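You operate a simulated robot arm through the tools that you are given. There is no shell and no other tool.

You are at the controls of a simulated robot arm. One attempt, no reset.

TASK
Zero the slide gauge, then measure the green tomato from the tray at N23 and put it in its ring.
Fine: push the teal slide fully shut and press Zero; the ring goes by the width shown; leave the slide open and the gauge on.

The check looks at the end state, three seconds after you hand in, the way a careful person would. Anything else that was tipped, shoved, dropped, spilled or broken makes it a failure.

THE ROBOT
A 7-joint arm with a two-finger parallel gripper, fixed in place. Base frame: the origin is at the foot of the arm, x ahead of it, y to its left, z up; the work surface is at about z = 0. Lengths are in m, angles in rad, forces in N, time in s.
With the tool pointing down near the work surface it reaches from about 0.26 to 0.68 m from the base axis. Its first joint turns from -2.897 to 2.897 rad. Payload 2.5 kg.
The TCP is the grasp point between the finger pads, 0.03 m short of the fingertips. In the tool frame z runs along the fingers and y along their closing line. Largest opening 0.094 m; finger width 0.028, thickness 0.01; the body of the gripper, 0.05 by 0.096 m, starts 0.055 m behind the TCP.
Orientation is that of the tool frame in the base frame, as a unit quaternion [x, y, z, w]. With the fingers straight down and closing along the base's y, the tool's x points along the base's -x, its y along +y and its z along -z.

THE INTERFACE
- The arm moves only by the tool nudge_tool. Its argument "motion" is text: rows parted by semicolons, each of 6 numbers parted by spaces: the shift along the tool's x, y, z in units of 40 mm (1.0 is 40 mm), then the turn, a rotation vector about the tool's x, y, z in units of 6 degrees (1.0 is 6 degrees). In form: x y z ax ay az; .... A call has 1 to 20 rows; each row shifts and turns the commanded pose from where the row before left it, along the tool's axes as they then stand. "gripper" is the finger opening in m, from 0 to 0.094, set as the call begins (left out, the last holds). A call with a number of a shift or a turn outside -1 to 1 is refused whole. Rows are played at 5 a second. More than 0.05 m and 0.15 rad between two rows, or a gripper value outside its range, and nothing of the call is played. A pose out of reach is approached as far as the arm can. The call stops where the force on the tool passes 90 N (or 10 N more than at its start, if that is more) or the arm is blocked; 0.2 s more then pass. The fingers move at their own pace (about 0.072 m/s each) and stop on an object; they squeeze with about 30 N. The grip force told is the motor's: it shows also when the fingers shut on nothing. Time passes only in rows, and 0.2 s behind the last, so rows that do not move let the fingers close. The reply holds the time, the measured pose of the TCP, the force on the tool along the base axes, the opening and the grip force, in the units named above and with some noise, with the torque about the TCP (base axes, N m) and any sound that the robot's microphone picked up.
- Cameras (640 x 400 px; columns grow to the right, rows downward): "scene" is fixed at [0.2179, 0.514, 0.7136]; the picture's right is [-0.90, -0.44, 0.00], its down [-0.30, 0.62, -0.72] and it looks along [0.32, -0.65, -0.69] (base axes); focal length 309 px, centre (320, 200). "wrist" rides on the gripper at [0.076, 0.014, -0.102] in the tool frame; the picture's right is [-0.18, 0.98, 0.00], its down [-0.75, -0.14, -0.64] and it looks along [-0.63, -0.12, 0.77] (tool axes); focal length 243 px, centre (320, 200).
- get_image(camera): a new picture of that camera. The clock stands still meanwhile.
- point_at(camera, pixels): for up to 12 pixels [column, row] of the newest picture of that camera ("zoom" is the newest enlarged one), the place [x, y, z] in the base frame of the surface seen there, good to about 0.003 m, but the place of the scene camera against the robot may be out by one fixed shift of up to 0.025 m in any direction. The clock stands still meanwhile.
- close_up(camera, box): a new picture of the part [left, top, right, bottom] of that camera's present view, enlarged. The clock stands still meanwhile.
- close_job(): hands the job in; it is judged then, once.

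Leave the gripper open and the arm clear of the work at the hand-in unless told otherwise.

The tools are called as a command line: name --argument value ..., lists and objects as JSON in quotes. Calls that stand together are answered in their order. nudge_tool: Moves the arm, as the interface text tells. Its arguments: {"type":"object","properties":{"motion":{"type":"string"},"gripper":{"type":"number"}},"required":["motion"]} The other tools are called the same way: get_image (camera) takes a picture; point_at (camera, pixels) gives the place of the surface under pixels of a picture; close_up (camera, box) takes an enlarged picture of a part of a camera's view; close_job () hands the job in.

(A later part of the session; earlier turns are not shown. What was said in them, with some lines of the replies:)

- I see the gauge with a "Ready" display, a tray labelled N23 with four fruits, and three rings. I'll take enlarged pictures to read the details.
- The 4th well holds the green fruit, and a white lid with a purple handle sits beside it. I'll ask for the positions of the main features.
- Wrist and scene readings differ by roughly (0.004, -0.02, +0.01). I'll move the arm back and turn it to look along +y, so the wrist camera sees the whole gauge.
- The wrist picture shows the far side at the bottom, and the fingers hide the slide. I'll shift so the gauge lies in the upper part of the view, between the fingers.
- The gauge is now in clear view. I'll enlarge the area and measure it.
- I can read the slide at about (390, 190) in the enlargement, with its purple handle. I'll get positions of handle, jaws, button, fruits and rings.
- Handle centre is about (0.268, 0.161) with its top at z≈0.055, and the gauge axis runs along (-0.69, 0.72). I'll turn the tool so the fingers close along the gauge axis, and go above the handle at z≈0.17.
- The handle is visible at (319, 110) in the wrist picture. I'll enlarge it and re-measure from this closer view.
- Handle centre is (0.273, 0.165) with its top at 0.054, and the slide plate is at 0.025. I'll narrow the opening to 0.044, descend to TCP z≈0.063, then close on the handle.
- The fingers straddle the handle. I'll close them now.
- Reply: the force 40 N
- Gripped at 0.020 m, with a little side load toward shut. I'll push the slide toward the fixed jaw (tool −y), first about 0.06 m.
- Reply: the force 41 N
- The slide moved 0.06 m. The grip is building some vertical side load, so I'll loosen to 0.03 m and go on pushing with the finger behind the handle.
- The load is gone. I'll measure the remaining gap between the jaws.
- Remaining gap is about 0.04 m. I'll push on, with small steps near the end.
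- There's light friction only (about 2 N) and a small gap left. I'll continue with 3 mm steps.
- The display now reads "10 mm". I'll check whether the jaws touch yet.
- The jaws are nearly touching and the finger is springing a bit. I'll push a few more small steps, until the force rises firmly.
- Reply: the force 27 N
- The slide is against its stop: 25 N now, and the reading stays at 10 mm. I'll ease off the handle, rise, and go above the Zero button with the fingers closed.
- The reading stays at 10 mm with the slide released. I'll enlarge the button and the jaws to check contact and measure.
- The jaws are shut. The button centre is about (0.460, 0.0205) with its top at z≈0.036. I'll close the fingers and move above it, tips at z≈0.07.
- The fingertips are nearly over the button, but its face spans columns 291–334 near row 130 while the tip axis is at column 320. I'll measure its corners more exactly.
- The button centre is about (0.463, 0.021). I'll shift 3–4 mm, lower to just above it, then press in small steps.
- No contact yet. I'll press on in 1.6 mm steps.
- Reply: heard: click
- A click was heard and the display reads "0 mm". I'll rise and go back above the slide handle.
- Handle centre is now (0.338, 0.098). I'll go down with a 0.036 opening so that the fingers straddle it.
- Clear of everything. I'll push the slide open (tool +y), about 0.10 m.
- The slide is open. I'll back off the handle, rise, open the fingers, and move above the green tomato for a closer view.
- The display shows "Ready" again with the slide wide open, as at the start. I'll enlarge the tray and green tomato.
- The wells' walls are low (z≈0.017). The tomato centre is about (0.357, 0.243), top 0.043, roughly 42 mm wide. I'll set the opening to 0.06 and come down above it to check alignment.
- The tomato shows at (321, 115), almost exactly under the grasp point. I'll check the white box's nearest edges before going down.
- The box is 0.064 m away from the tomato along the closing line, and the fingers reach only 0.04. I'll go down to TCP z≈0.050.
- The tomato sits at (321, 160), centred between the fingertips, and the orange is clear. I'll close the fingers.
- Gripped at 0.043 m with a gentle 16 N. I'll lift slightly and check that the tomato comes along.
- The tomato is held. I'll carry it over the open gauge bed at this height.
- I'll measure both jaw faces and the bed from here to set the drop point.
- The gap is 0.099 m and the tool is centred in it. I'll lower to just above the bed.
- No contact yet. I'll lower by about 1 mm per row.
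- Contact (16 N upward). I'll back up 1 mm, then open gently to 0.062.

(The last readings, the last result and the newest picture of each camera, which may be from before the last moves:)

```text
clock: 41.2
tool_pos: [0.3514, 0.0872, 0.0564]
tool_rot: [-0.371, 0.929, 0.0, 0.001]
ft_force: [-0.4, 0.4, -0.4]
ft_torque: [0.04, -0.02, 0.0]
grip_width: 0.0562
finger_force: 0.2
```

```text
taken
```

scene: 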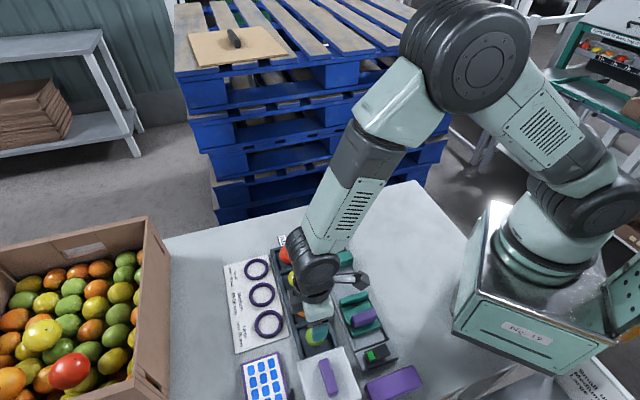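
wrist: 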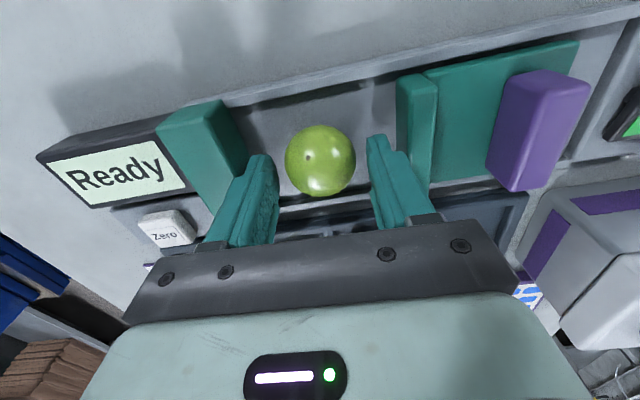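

The tomato stays put. I'll rise straight up and look.

nudge_tool --motion "0 0 -0.4 0 0 0; 0 0 -0.8 0 0 0; 0 0 -0.8 0 0 0; 0 0 -0.7 0 0 0; 0 0 0 0 0 0"

get_image --camera "wrist"

```text
clock: 42.4
tool_pos: [0.3521, 0.0868, 0.1654]
tool_rot: [-0.371, 0.929, 0.0, -0.001]
ft_force: [-0.3, -1.7, 0.6]
ft_torque: [0.0, 0.0, 0.0]
grip_width: 0.0559
finger_force: 0.1
```

```text
taken
```

wrist: 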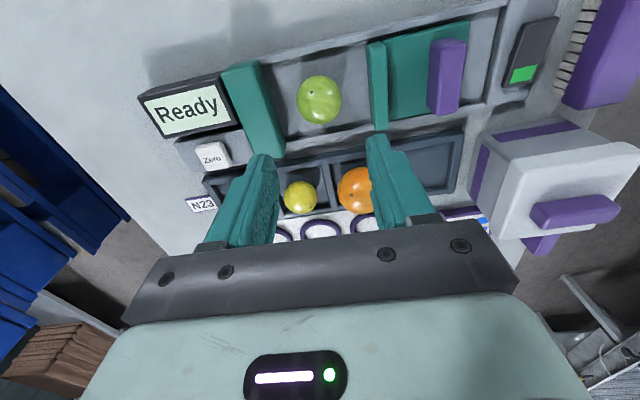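

The tomato sits well at (319, 100). I'll measure the handle top at about (447, 75).

close_up --camera "wrist" --box '[280, 20, 520, 170]'

point_at --camera "zoom" --pixels '[[412, 60], [485, 60], [400, 230], [465, 235], [440, 150], [240, 80], [245, 200]]'

```text
2.67 times, centred on (400, 95) of wrist
```

zoom: 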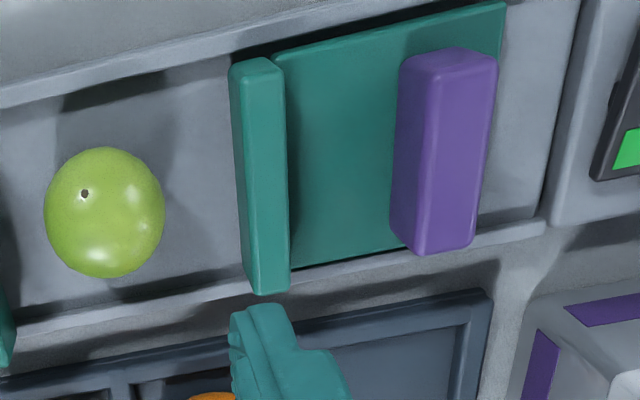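

```text
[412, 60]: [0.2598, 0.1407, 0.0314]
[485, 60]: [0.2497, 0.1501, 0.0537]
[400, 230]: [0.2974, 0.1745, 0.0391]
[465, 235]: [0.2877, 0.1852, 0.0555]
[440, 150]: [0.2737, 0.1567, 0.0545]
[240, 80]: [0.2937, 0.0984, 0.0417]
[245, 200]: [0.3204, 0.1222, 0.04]
```

Handle centre is about (0.2725, 0.1645). I'll go above it and descend with a 0.036 opening.

nudge_tool --motion "0.02 0.7 0 0 0 0; 0.02 0.7 0 0 0 0; 0.03 0.7 0 0 0 0; 0.03 0.68 0 0 0 0; 0 0 0.8 0 0 0; 0 0 0.8 0 0 0; 0 0 0.6 0 0 0; 0 0 0 0 0 0" --gripper 0.036

get_image --camera "wrist"

```text
clock: 44.2
tool_pos: [0.2702, 0.1643, 0.0764]
tool_rot: [-0.372, 0.928, -0.001, -0.001]
ft_force: [0.2, -0.6, 0.8]
ft_torque: [0.03, 0.01, -0.01]
grip_width: 0.0358
finger_force: 0.1
```

```text
taken
```

wrist: 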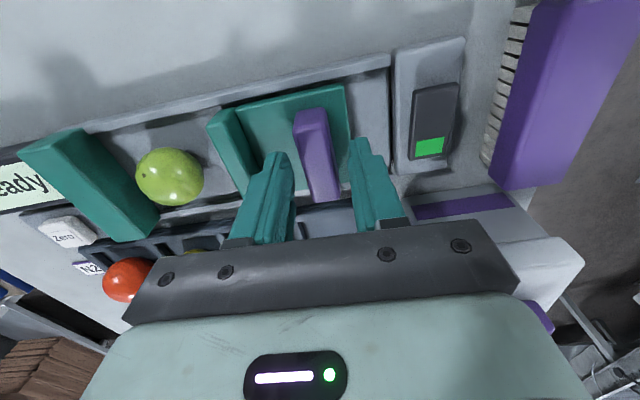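

Aligned. I'll descend the last 12 mm and push the slide about 0.05 m toward the tomato.

nudge_tool --motion "0 0 0.3 0 0 0; 0 -0.2 0 0 0 0; 0 -0.2 0 0 0 0; 0 -0.2 0 0 0 0; 0 -0.2 0 0 0 0; 0 -0.2 0 0 0 0; 0 -0.2 0 0 0 0; 0 -0.1 0 0 0 0; 0 0 0 0 0 0"

get_image --camera "wrist"

```text
clock: 46.2
tool_pos: [0.3074, 0.1278, 0.0648]
tool_rot: [-0.372, 0.928, -0.001, 0.0]
ft_force: [-1.2, 1.2, -0.4]
ft_torque: [0.02, 0.03, 0.01]
grip_width: 0.0368
finger_force: 0.1
```

```text
taken
```

wrist: 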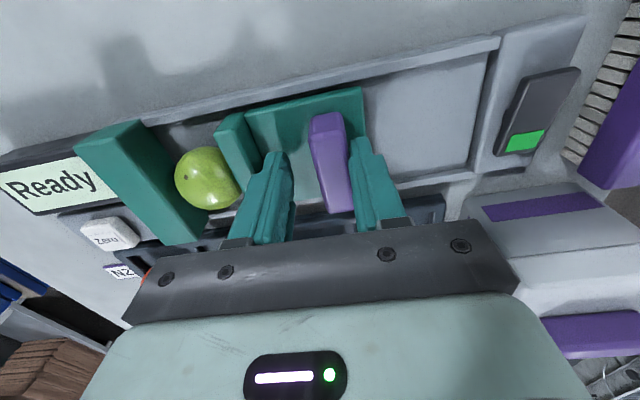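

The slide jaw has nearly reached the tomato. I'll push on with 3 mm steps.

nudge_tool --motion "0 -0.075 0 0 0 0; 0 -0.075 0 0 0 0; 0 -0.075 0 0 0 0; 0 0 0 0 0 0"

get_image --camera "wrist"

```text
clock: 47.2
tool_pos: [0.313, 0.1193, 0.0628]
tool_rot: [-0.371, 0.928, 0.0, 0.0]
ft_force: [-1.5, 1.6, -1.2]
ft_torque: [-0.01, 0.03, 0.01]
grip_width: 0.0373
finger_force: 1.7
```

```text
taken
```

wrist: 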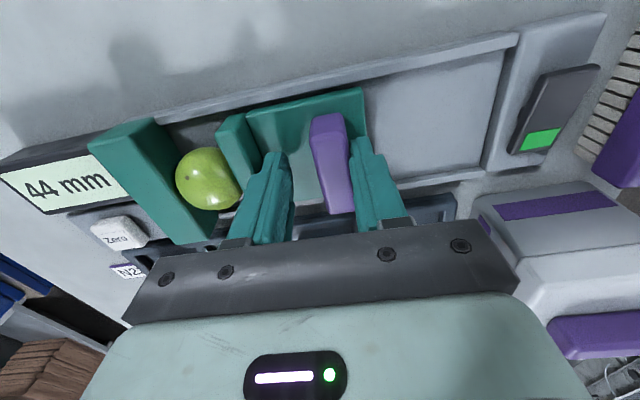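

The display reads "44 mm". I'll push a little more to be sure the slide is snug on the tomato.

nudge_tool --motion "0 -0.05 0 0 0 0; 0 -0.05 0 0 0 0; 0 0 0 0 0 0"

close_up --camera "wrist" --box '[0, 90, 320, 290]'

```text
clock: 48.0
tool_pos: [0.3157, 0.1172, 0.0629]
tool_rot: [-0.372, 0.928, 0.001, 0.0]
ft_force: [-9.3, 8.1, 5.3]
ft_torque: [0.15, 0.14, 0.18]
grip_width: 0.043
finger_force: 6.3
```

```text
2.00 times, centred on (160, 190) of wrist
```

zoom: 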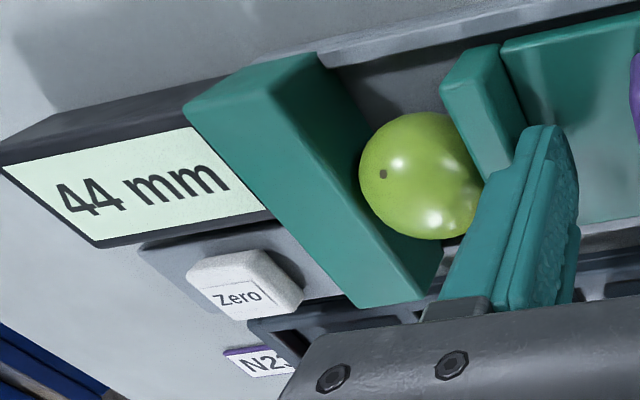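

Firm contact (12 N) and still 44 mm, which means Small (under 48 mm). I'll push the slide open again.

nudge_tool --motion "0 0.15 0 0 0 0; 0 0.2 0 0 0 0; 0 0.25 0 0 0 0; 0 0.25 0 0 0 0; 0 0.25 0 0 0 0; 0 0.25 0 0 0 0; 0 0.25 0 0 0 0; 0 0.2 0 0 0 0; 0 0 0 0 0 0"

get_image --camera "wrist"

```text
clock: 50.0
tool_pos: [0.2665, 0.1688, 0.0638]
tool_rot: [-0.372, 0.928, 0.0, 0.0]
ft_force: [-0.4, 0.6, 0.5]
ft_torque: [0.0, -0.01, 0.02]
grip_width: 0.036
finger_force: 0.0
```

```text
taken
```

wrist: 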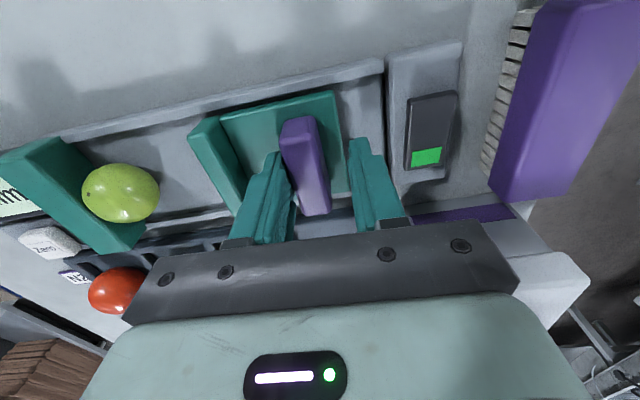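

The slide is open, and the tomato is resting by the fixed jaw. I'll rise, move over the tomato area, and turn 90° so the fingers close across the bed.

nudge_tool --motion "0 -0.12 0 0 0 0; 0 0 -0.5 0 0 0; 0 0 -1 0 0 0; 0 0 -1 0 0 0; 0 0 -0.7 0 0 0; 0 -0.8 0 0 0 0; 0 -0.8 0 0 0 0; 0 -0.8 0 0 0 0; 0 0 0 0 0 0; 0 0 0 0 0 0"

nudge_tool --motion "0 0 0 0 0 1; 0 0 0 0 0 1; 0 0 0 0 0 1; 0 0 0 0 0 1; 0 0 0 0 0 1; 0 0 0 0 0 1; 0 0 0 0 0 1; 0 0 0 0 0 1; 0 0 0 0 0 1; 0 0 0 0 0 1; 0 0 0 0 0 1; 0 0 0 0 0 1; 0 0 0 0 0 1; 0 0 0 0 0 1; 0 0 0 0 0 1; 0 0 0 0 0 0; 0 0 0 0 0 0" --gripper 0.07

get_image --camera "wrist"

get_image --camera "scene"

```text
clock: 52.2
tool_pos: [0.3388, 0.0956, 0.1919]
tool_rot: [-0.372, 0.928, 0.0, 0.0]
ft_force: [-0.4, -0.1, 0.1]
ft_torque: [0.0, 0.0, -0.02]
grip_width: 0.036
finger_force: 0.0
```

```text
clock: 55.8
tool_pos: [0.336, 0.0941, 0.1914]
tool_rot: [0.394, 0.919, 0.0, 0.0]
ft_force: [-0.2, -0.3, 1.2]
ft_torque: [0.04, -0.01, 0.02]
grip_width: 0.0702
finger_force: 0.1
```

```text
taken
```

wrist: 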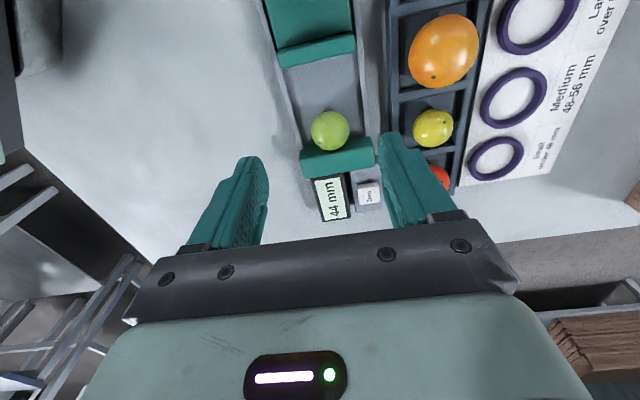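

```text
taken
```

scene: 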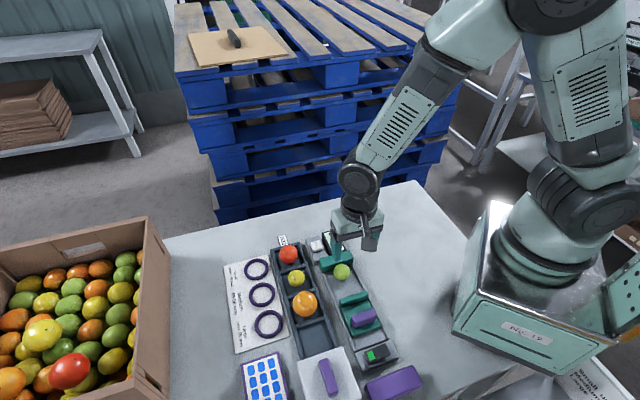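

The display holds 44 mm. I'll measure the tomato, at about (330, 130), and the rings at the right.

point_at --camera "wrist" --pixels '[[330, 131], [496, 159], [475, 158], [518, 156], [497, 141], [495, 177], [515, 98], [335, 155], [300, 110], [366, 110], [545, 162]]'

close_up --camera "wrist" --box '[280, 80, 600, 280]'

```text
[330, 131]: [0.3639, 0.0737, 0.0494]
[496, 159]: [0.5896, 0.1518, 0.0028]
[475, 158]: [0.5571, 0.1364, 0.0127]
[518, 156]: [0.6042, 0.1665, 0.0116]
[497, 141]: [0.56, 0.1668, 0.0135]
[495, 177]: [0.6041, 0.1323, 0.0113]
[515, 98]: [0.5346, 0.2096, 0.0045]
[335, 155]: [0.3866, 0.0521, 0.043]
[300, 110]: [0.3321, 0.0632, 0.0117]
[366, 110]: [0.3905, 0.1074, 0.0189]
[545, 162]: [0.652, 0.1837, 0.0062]
```

```text
2.00 times, centred on (440, 180) of wrist
```

zoom: 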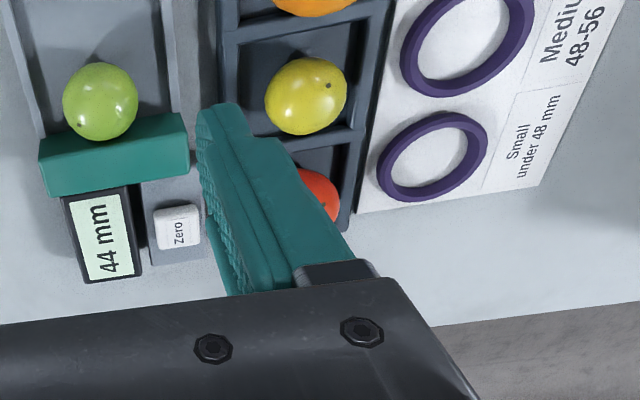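

The tomato centre is about (0.3695, 0.067), and the Small ring's centre about (0.581, 0.1505). I'll move above the tomato with a 0.064 opening and check alignment.

nudge_tool --motion "-0.52 0.07 0 0 0 0; -0.52 0.07 0 0 0 0; 0 0 0.7 0 0 0; 0 0 0.7 0 0 0; 0 0 0.7 0 0 0; 0 0 0 0 0 0; 0 0 0 0 0 0" --gripper 0.064

get_image --camera "wrist"

close_up --camera "scene" --box '[270, 210, 430, 310]'

```text
clock: 57.4
tool_pos: [0.3715, 0.0692, 0.1066]
tool_rot: [0.394, 0.919, 0.0, 0.0]
ft_force: [-0.4, -0.1, -0.3]
ft_torque: [0.0, 0.02, -0.02]
grip_width: 0.0641
finger_force: 0.0
```

```text
taken
```

wrist: 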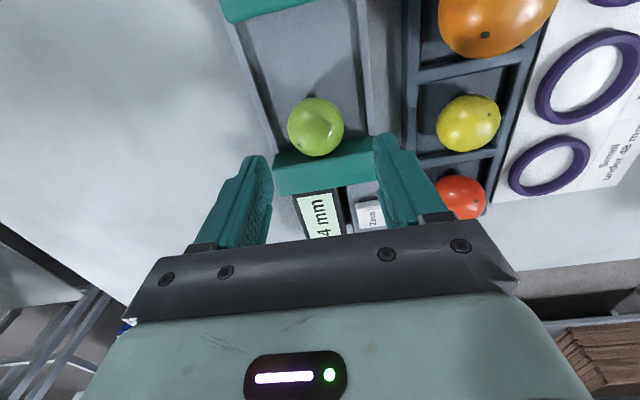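

```text
4.00 times, centred on (350, 260) of scene
```

zoom: 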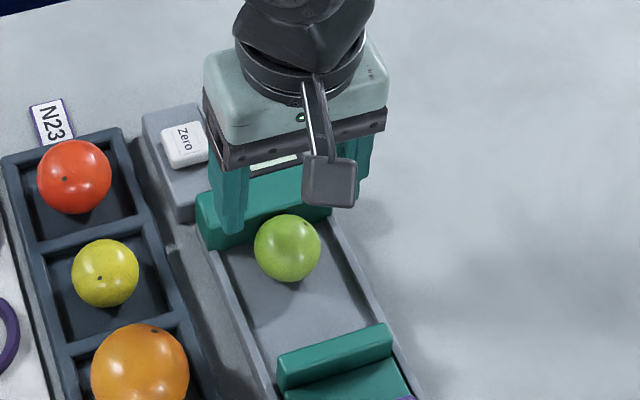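

The tomato shows at (315, 127); the expected spot is (320, 129). I'll correct by −3.4 mm in y and +1.5 mm in x, then descend to z≈0.053.

nudge_tool --motion "0.04 -0.085 0 0 0 0; 0 0 0.5 0 0 0; 0 0 0.5 0 0 0; 0 0 0.32 0 0 0; 0 0 0 0 0 0"

get_image --camera "wrist"

```text
clock: 58.6
tool_pos: [0.3672, 0.0687, 0.055]
tool_rot: [0.394, 0.919, 0.0, 0.0]
ft_force: [0.5, 0.0, 0.1]
ft_torque: [0.03, 0.02, -0.03]
grip_width: 0.0641
finger_force: 0.2
```

```text
taken
```

wrist: 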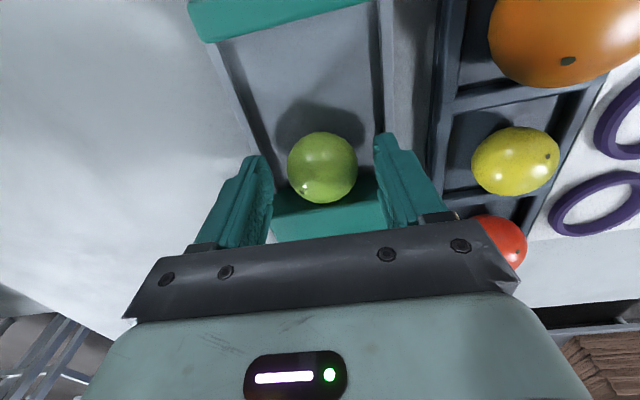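

Well centred at (322, 168). I'll close to grip.

nudge_tool --motion "0 0 0 0 0 0; 0 0 0 0 0 0; 0 0 0 0 0 0; 0 0 0 0 0 0" --gripper 0.03

nudge_tool --motion "0 0 -0.3 0 0 0; 0 0 -0.6 0 0 0; 0 0 -0.8 0 0 0; 0 0 -0.6 0 0 0; 0 0 0 0 0 0"

get_image --camera "wrist"

```text
clock: 59.6
tool_pos: [0.365, 0.0695, 0.0536]
tool_rot: [0.393, 0.919, 0.0, 0.0]
ft_force: [-0.7, -0.4, 0.1]
ft_torque: [0.02, 0.0, 0.04]
grip_width: 0.0419
finger_force: 15.7
```

```text
clock: 60.8
tool_pos: [0.365, 0.0672, 0.1481]
tool_rot: [0.394, 0.919, 0.0, 0.0]
ft_force: [0.0, 0.3, -0.8]
ft_torque: [0.0, 0.0, 0.0]
grip_width: 0.0421
finger_force: 16.0
```

```text
taken
```

wrist: 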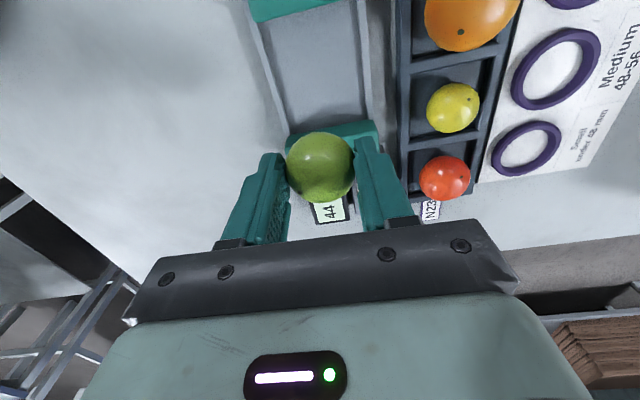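

Held. I'll carry it at this height to above the Small ring.

nudge_tool --motion "-0.2 0.5 0 0 0 0; -0.33 0.8 0 0 0 0; -0.33 0.8 0 0 0 0; -0.33 0.8 0 0 0 0; -0.33 0.8 0 0 0 0; -0.33 0.8 0 0 0 0; -0.36 0.85 0 0 0 0; 0 0 0 0 0 0; 0 0 0 0 0 0"

get_image --camera "wrist"

get_image --camera "scene"

```text
clock: 62.8
tool_pos: [0.582, 0.1543, 0.145]
tool_rot: [0.394, 0.919, 0.0, 0.0]
ft_force: [-0.3, -0.5, -0.5]
ft_torque: [0.02, -0.01, 0.0]
grip_width: 0.042
finger_force: 16.5
```

```text
taken
```

wrist: 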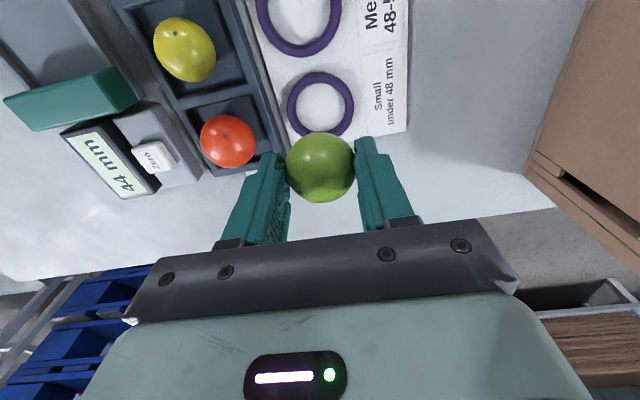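

```text
taken
```

scene: 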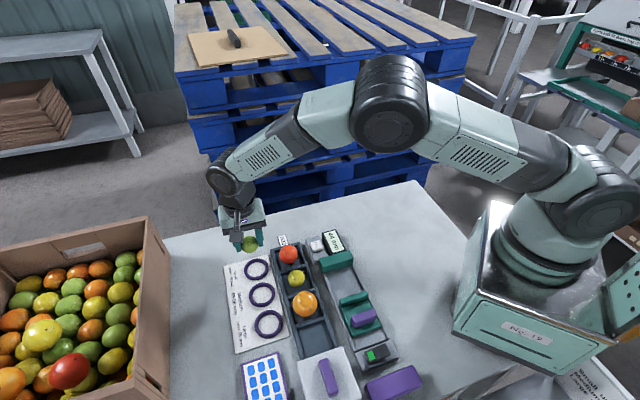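

The ring at (320, 105) is almost exactly below the tomato. I'll refine its centre from this view.

close_up --camera "wrist" --box '[260, 50, 420, 150]'

point_at --camera "wrist" --pixels '[[291, 108], [351, 104], [318, 77], [320, 96], [297, 87], [344, 85], [293, 122]]'

```text
4.00 times, centred on (340, 100) of wrist
```

zoom: 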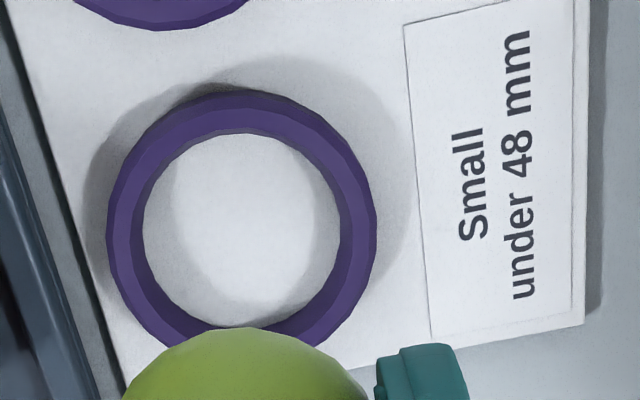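

```text
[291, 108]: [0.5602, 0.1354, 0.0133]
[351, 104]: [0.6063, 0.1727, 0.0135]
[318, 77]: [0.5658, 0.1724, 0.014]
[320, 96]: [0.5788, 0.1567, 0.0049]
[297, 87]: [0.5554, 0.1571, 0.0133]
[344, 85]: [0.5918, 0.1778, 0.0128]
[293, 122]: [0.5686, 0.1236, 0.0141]
```

The tomato is centred over the Small ring within about 2 mm. The ring's top is z≈0.0135 and my fingertips will stay at ≥0.015. I'll descend to z≈0.052 first.

nudge_tool --motion "-0.02 0 0.7 0 0 0; 0 0 0.7 0 0 0; 0 0 0.6 0 0 0; 0 0 0.25 0 0 0; 0 0 0 0 0 0"

get_image --camera "wrist"

close_up --camera "scene" --box '[200, 210, 360, 310]'

```text
clock: 64.0
tool_pos: [0.5814, 0.1512, 0.0564]
tool_rot: [0.393, 0.919, -0.001, 0.0]
ft_force: [-0.5, -0.3, -1.3]
ft_torque: [0.03, 0.04, -0.02]
grip_width: 0.0422
finger_force: 16.0
```

```text
taken
```

wrist: 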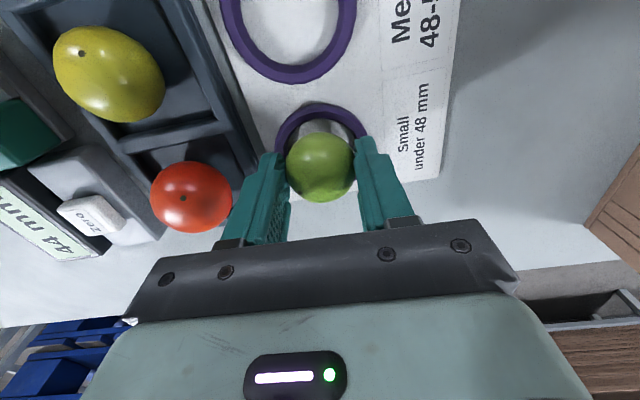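

```text
4.00 times, centred on (280, 260) of scene
```

zoom: 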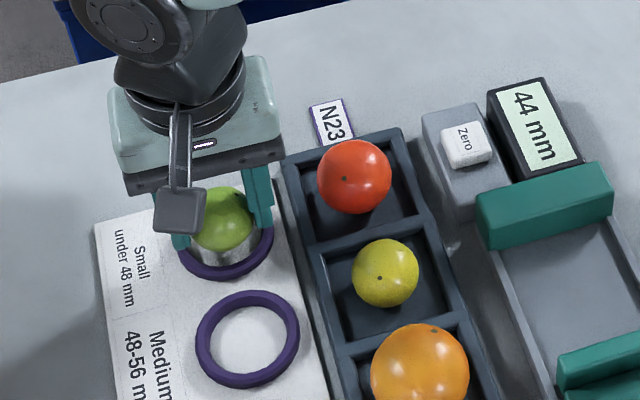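

All aligned: the ring surrounds the tomato's footprint. I'll lower in small steps toward z≈0.047.

nudge_tool --motion "0 0 0.1 0 0 0; 0 0 0.08 0 0 0; 0 0 0 0 0 0; 0 0 0 0 0 0"

get_image --camera "wrist"

```text
clock: 65.0
tool_pos: [0.5807, 0.1514, 0.0491]
tool_rot: [0.394, 0.919, 0.0, 0.0]
ft_force: [-0.5, 0.4, -0.2]
ft_torque: [0.02, 0.05, 0.02]
grip_width: 0.0419
finger_force: 15.7
```

```text
taken
```

wrist: 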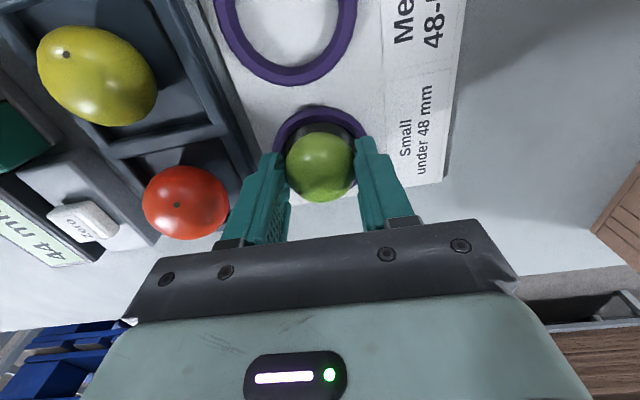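

Still free. I'll go down another 2 mm.

nudge_tool --motion "0 0 0.03 0 0 0; 0 0 0.025 0 0 0; 0 0 0 0 0 0"

```text
clock: 65.8
tool_pos: [0.581, 0.1517, 0.0473]
tool_rot: [0.394, 0.919, -0.001, -0.001]
ft_force: [0.0, 0.7, -0.7]
ft_torque: [-0.02, 0.02, -0.01]
grip_width: 0.0421
finger_force: 16.5
```

nudge_tool --motion "0 0 0.025 0 0 0; 0 0 0 0 0 0"

```text
clock: 66.4
tool_pos: [0.5813, 0.1518, 0.0468]
tool_rot: [0.394, 0.919, 0.001, 0.0]
ft_force: [-0.1, 0.3, 0.4]
ft_torque: [0.0, 0.03, -0.01]
grip_width: 0.042
finger_force: 16.0
```

Still no contact, and the tips are about 3 mm above the ring. One more small step.

nudge_tool --motion "0 0 0.02 0 0 0; 0 0 0 0 0 0"

```text
clock: 67.0
tool_pos: [0.5817, 0.1519, 0.0477]
tool_rot: [0.394, 0.919, 0.0, -0.001]
ft_force: [-2.2, -1.1, 7.4]
ft_torque: [-0.06, 0.12, -0.01]
grip_width: 0.0422
finger_force: 16.0
```

Contact at 7 N. I'll back up about 0.6 mm and open the fingers.

nudge_tool --motion "0 0 -0.015 0 0 0; 0 0 0 0 0 0"

nudge_tool --motion "0 0 0 0 0 0; 0 0 0 0 0 0; 0 0 0 0 0 0" --gripper 0.056

get_image --camera "wrist"

```text
clock: 67.6
tool_pos: [0.5814, 0.1513, 0.0469]
tool_rot: [0.394, 0.919, -0.001, 0.0]
ft_force: [0.5, -0.6, 2.3]
ft_torque: [-0.04, -0.03, -0.02]
grip_width: 0.042
finger_force: 16.2
```

```text
clock: 68.4
tool_pos: [0.5816, 0.1512, 0.0461]
tool_rot: [0.394, 0.919, -0.001, 0.0]
ft_force: [-0.6, -0.3, -0.7]
ft_torque: [-0.01, -0.01, 0.02]
grip_width: 0.0561
finger_force: 0.0
```

```text
taken
```

wrist: 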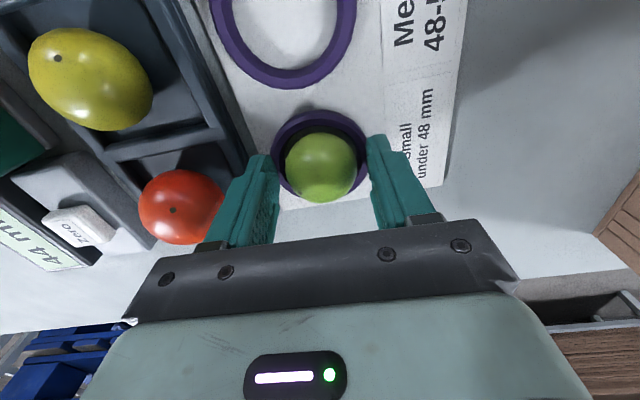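

The tomato sits in the ring, at (321, 165). I'll rise straight up, then move the arm clear with the gripper open.

nudge_tool --motion "0 0 -0.3 0 0 0; 0 0 -0.6 0 0 0; 0 0 -0.9 0 0 0; 0 0 -1 0 0 0; 0 0 -1 0 0 0; 0 0 -1 0 0 0; 0 0 0 0 0 0; 0 0 0 0 0 0"

get_image --camera "wrist"

get_image --camera "scene"

```text
clock: 70.2
tool_pos: [0.5822, 0.1533, 0.2411]
tool_rot: [0.394, 0.919, 0.0, 0.0]
ft_force: [0.3, -0.2, -0.2]
ft_torque: [0.01, -0.01, 0.0]
grip_width: 0.0557
finger_force: 0.1
```

```text
taken
```

wrist: 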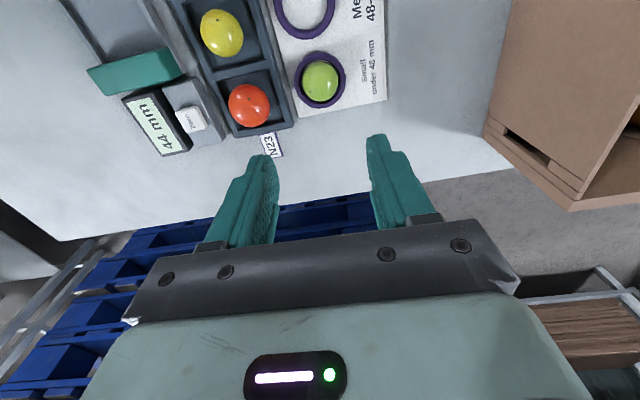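

```text
taken
```

scene: 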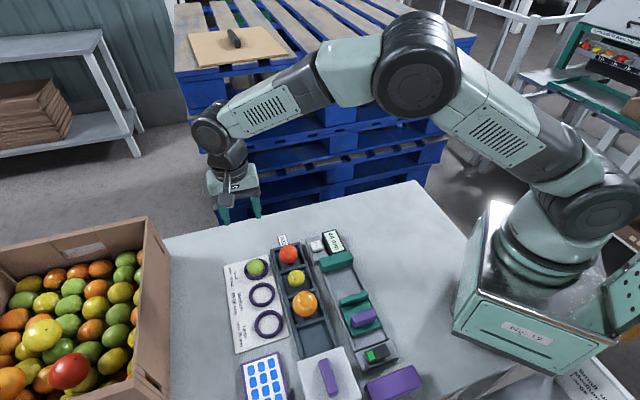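

Everything is in place: the tomato is in the Small ring, the slide is open, the switch is green and the display reads 44 mm. I'll open the gripper fully and draw the arm up and back from the work.

nudge_tool --motion "0 0 -1 0 0 0; 0 0 -1 0 0 0; 0 0 -1 0 0 0; 0 -0.8 0 0 0 0; 0 -0.8 0 0 0 0; 0 -0.8 0 0 0 0; 0 -0.8 0 0 0 0; 0 -0.8 0 0 0 0; 0 -0.8 0 0 0 0; 0 -0.8 0 0 0 0; 0 0 0 0 0 0; 0 0 0 0 0 0" --gripper 0.094

close_up --camera "scene" --box '[220, 220, 430, 400]'

get_image --camera "scene"

```text
clock: 72.8
tool_pos: [0.4192, -0.0023, 0.3571]
tool_rot: [0.394, 0.919, 0.0, 0.0]
ft_force: [-0.6, 0.0, -0.1]
ft_torque: [0.01, -0.01, 0.02]
grip_width: 0.0938
finger_force: 0.1
```

```text
2.22 times, centred on (325, 310) of scene
```

zoom: 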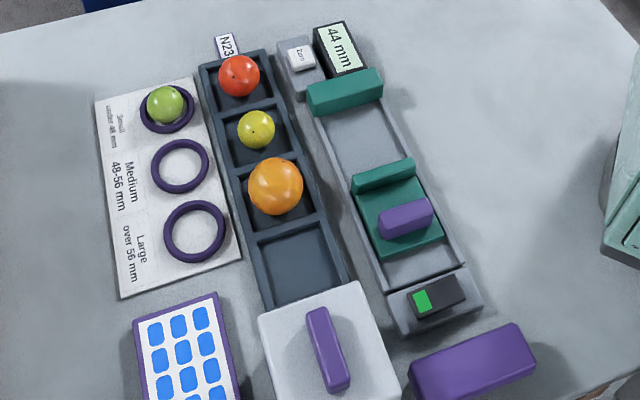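

```text
taken
```

scene: 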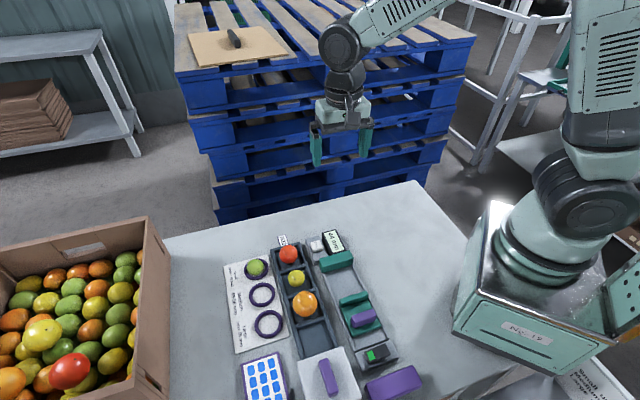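

The final picture shows the green tomato in the Small ring and the other items undisturbed. The slide is open, the gauge is on at 44 mm, and the arm is clear with the gripper open. I'll hand in.

close_job

```text
The job is handed in.
```

The green tomato measured 44 mm and is now in the Small ring (under 48 mm). I've handed the job in, but the reply didn't say whether it passed.

- **Zeroing:** I pushed the slide fully shut, where the gauge read 10 mm. I pressed Zero, heard a click, and it read 0 mm.
- **Measuring:** The reading held at 44 mm when I pushed the slide snug against the tomato.
- **End state:** The slide is open, the gauge is on and still shows 44 mm, and the arm is clear with the gripper open. In the last picture nothing else looked moved or tipped.
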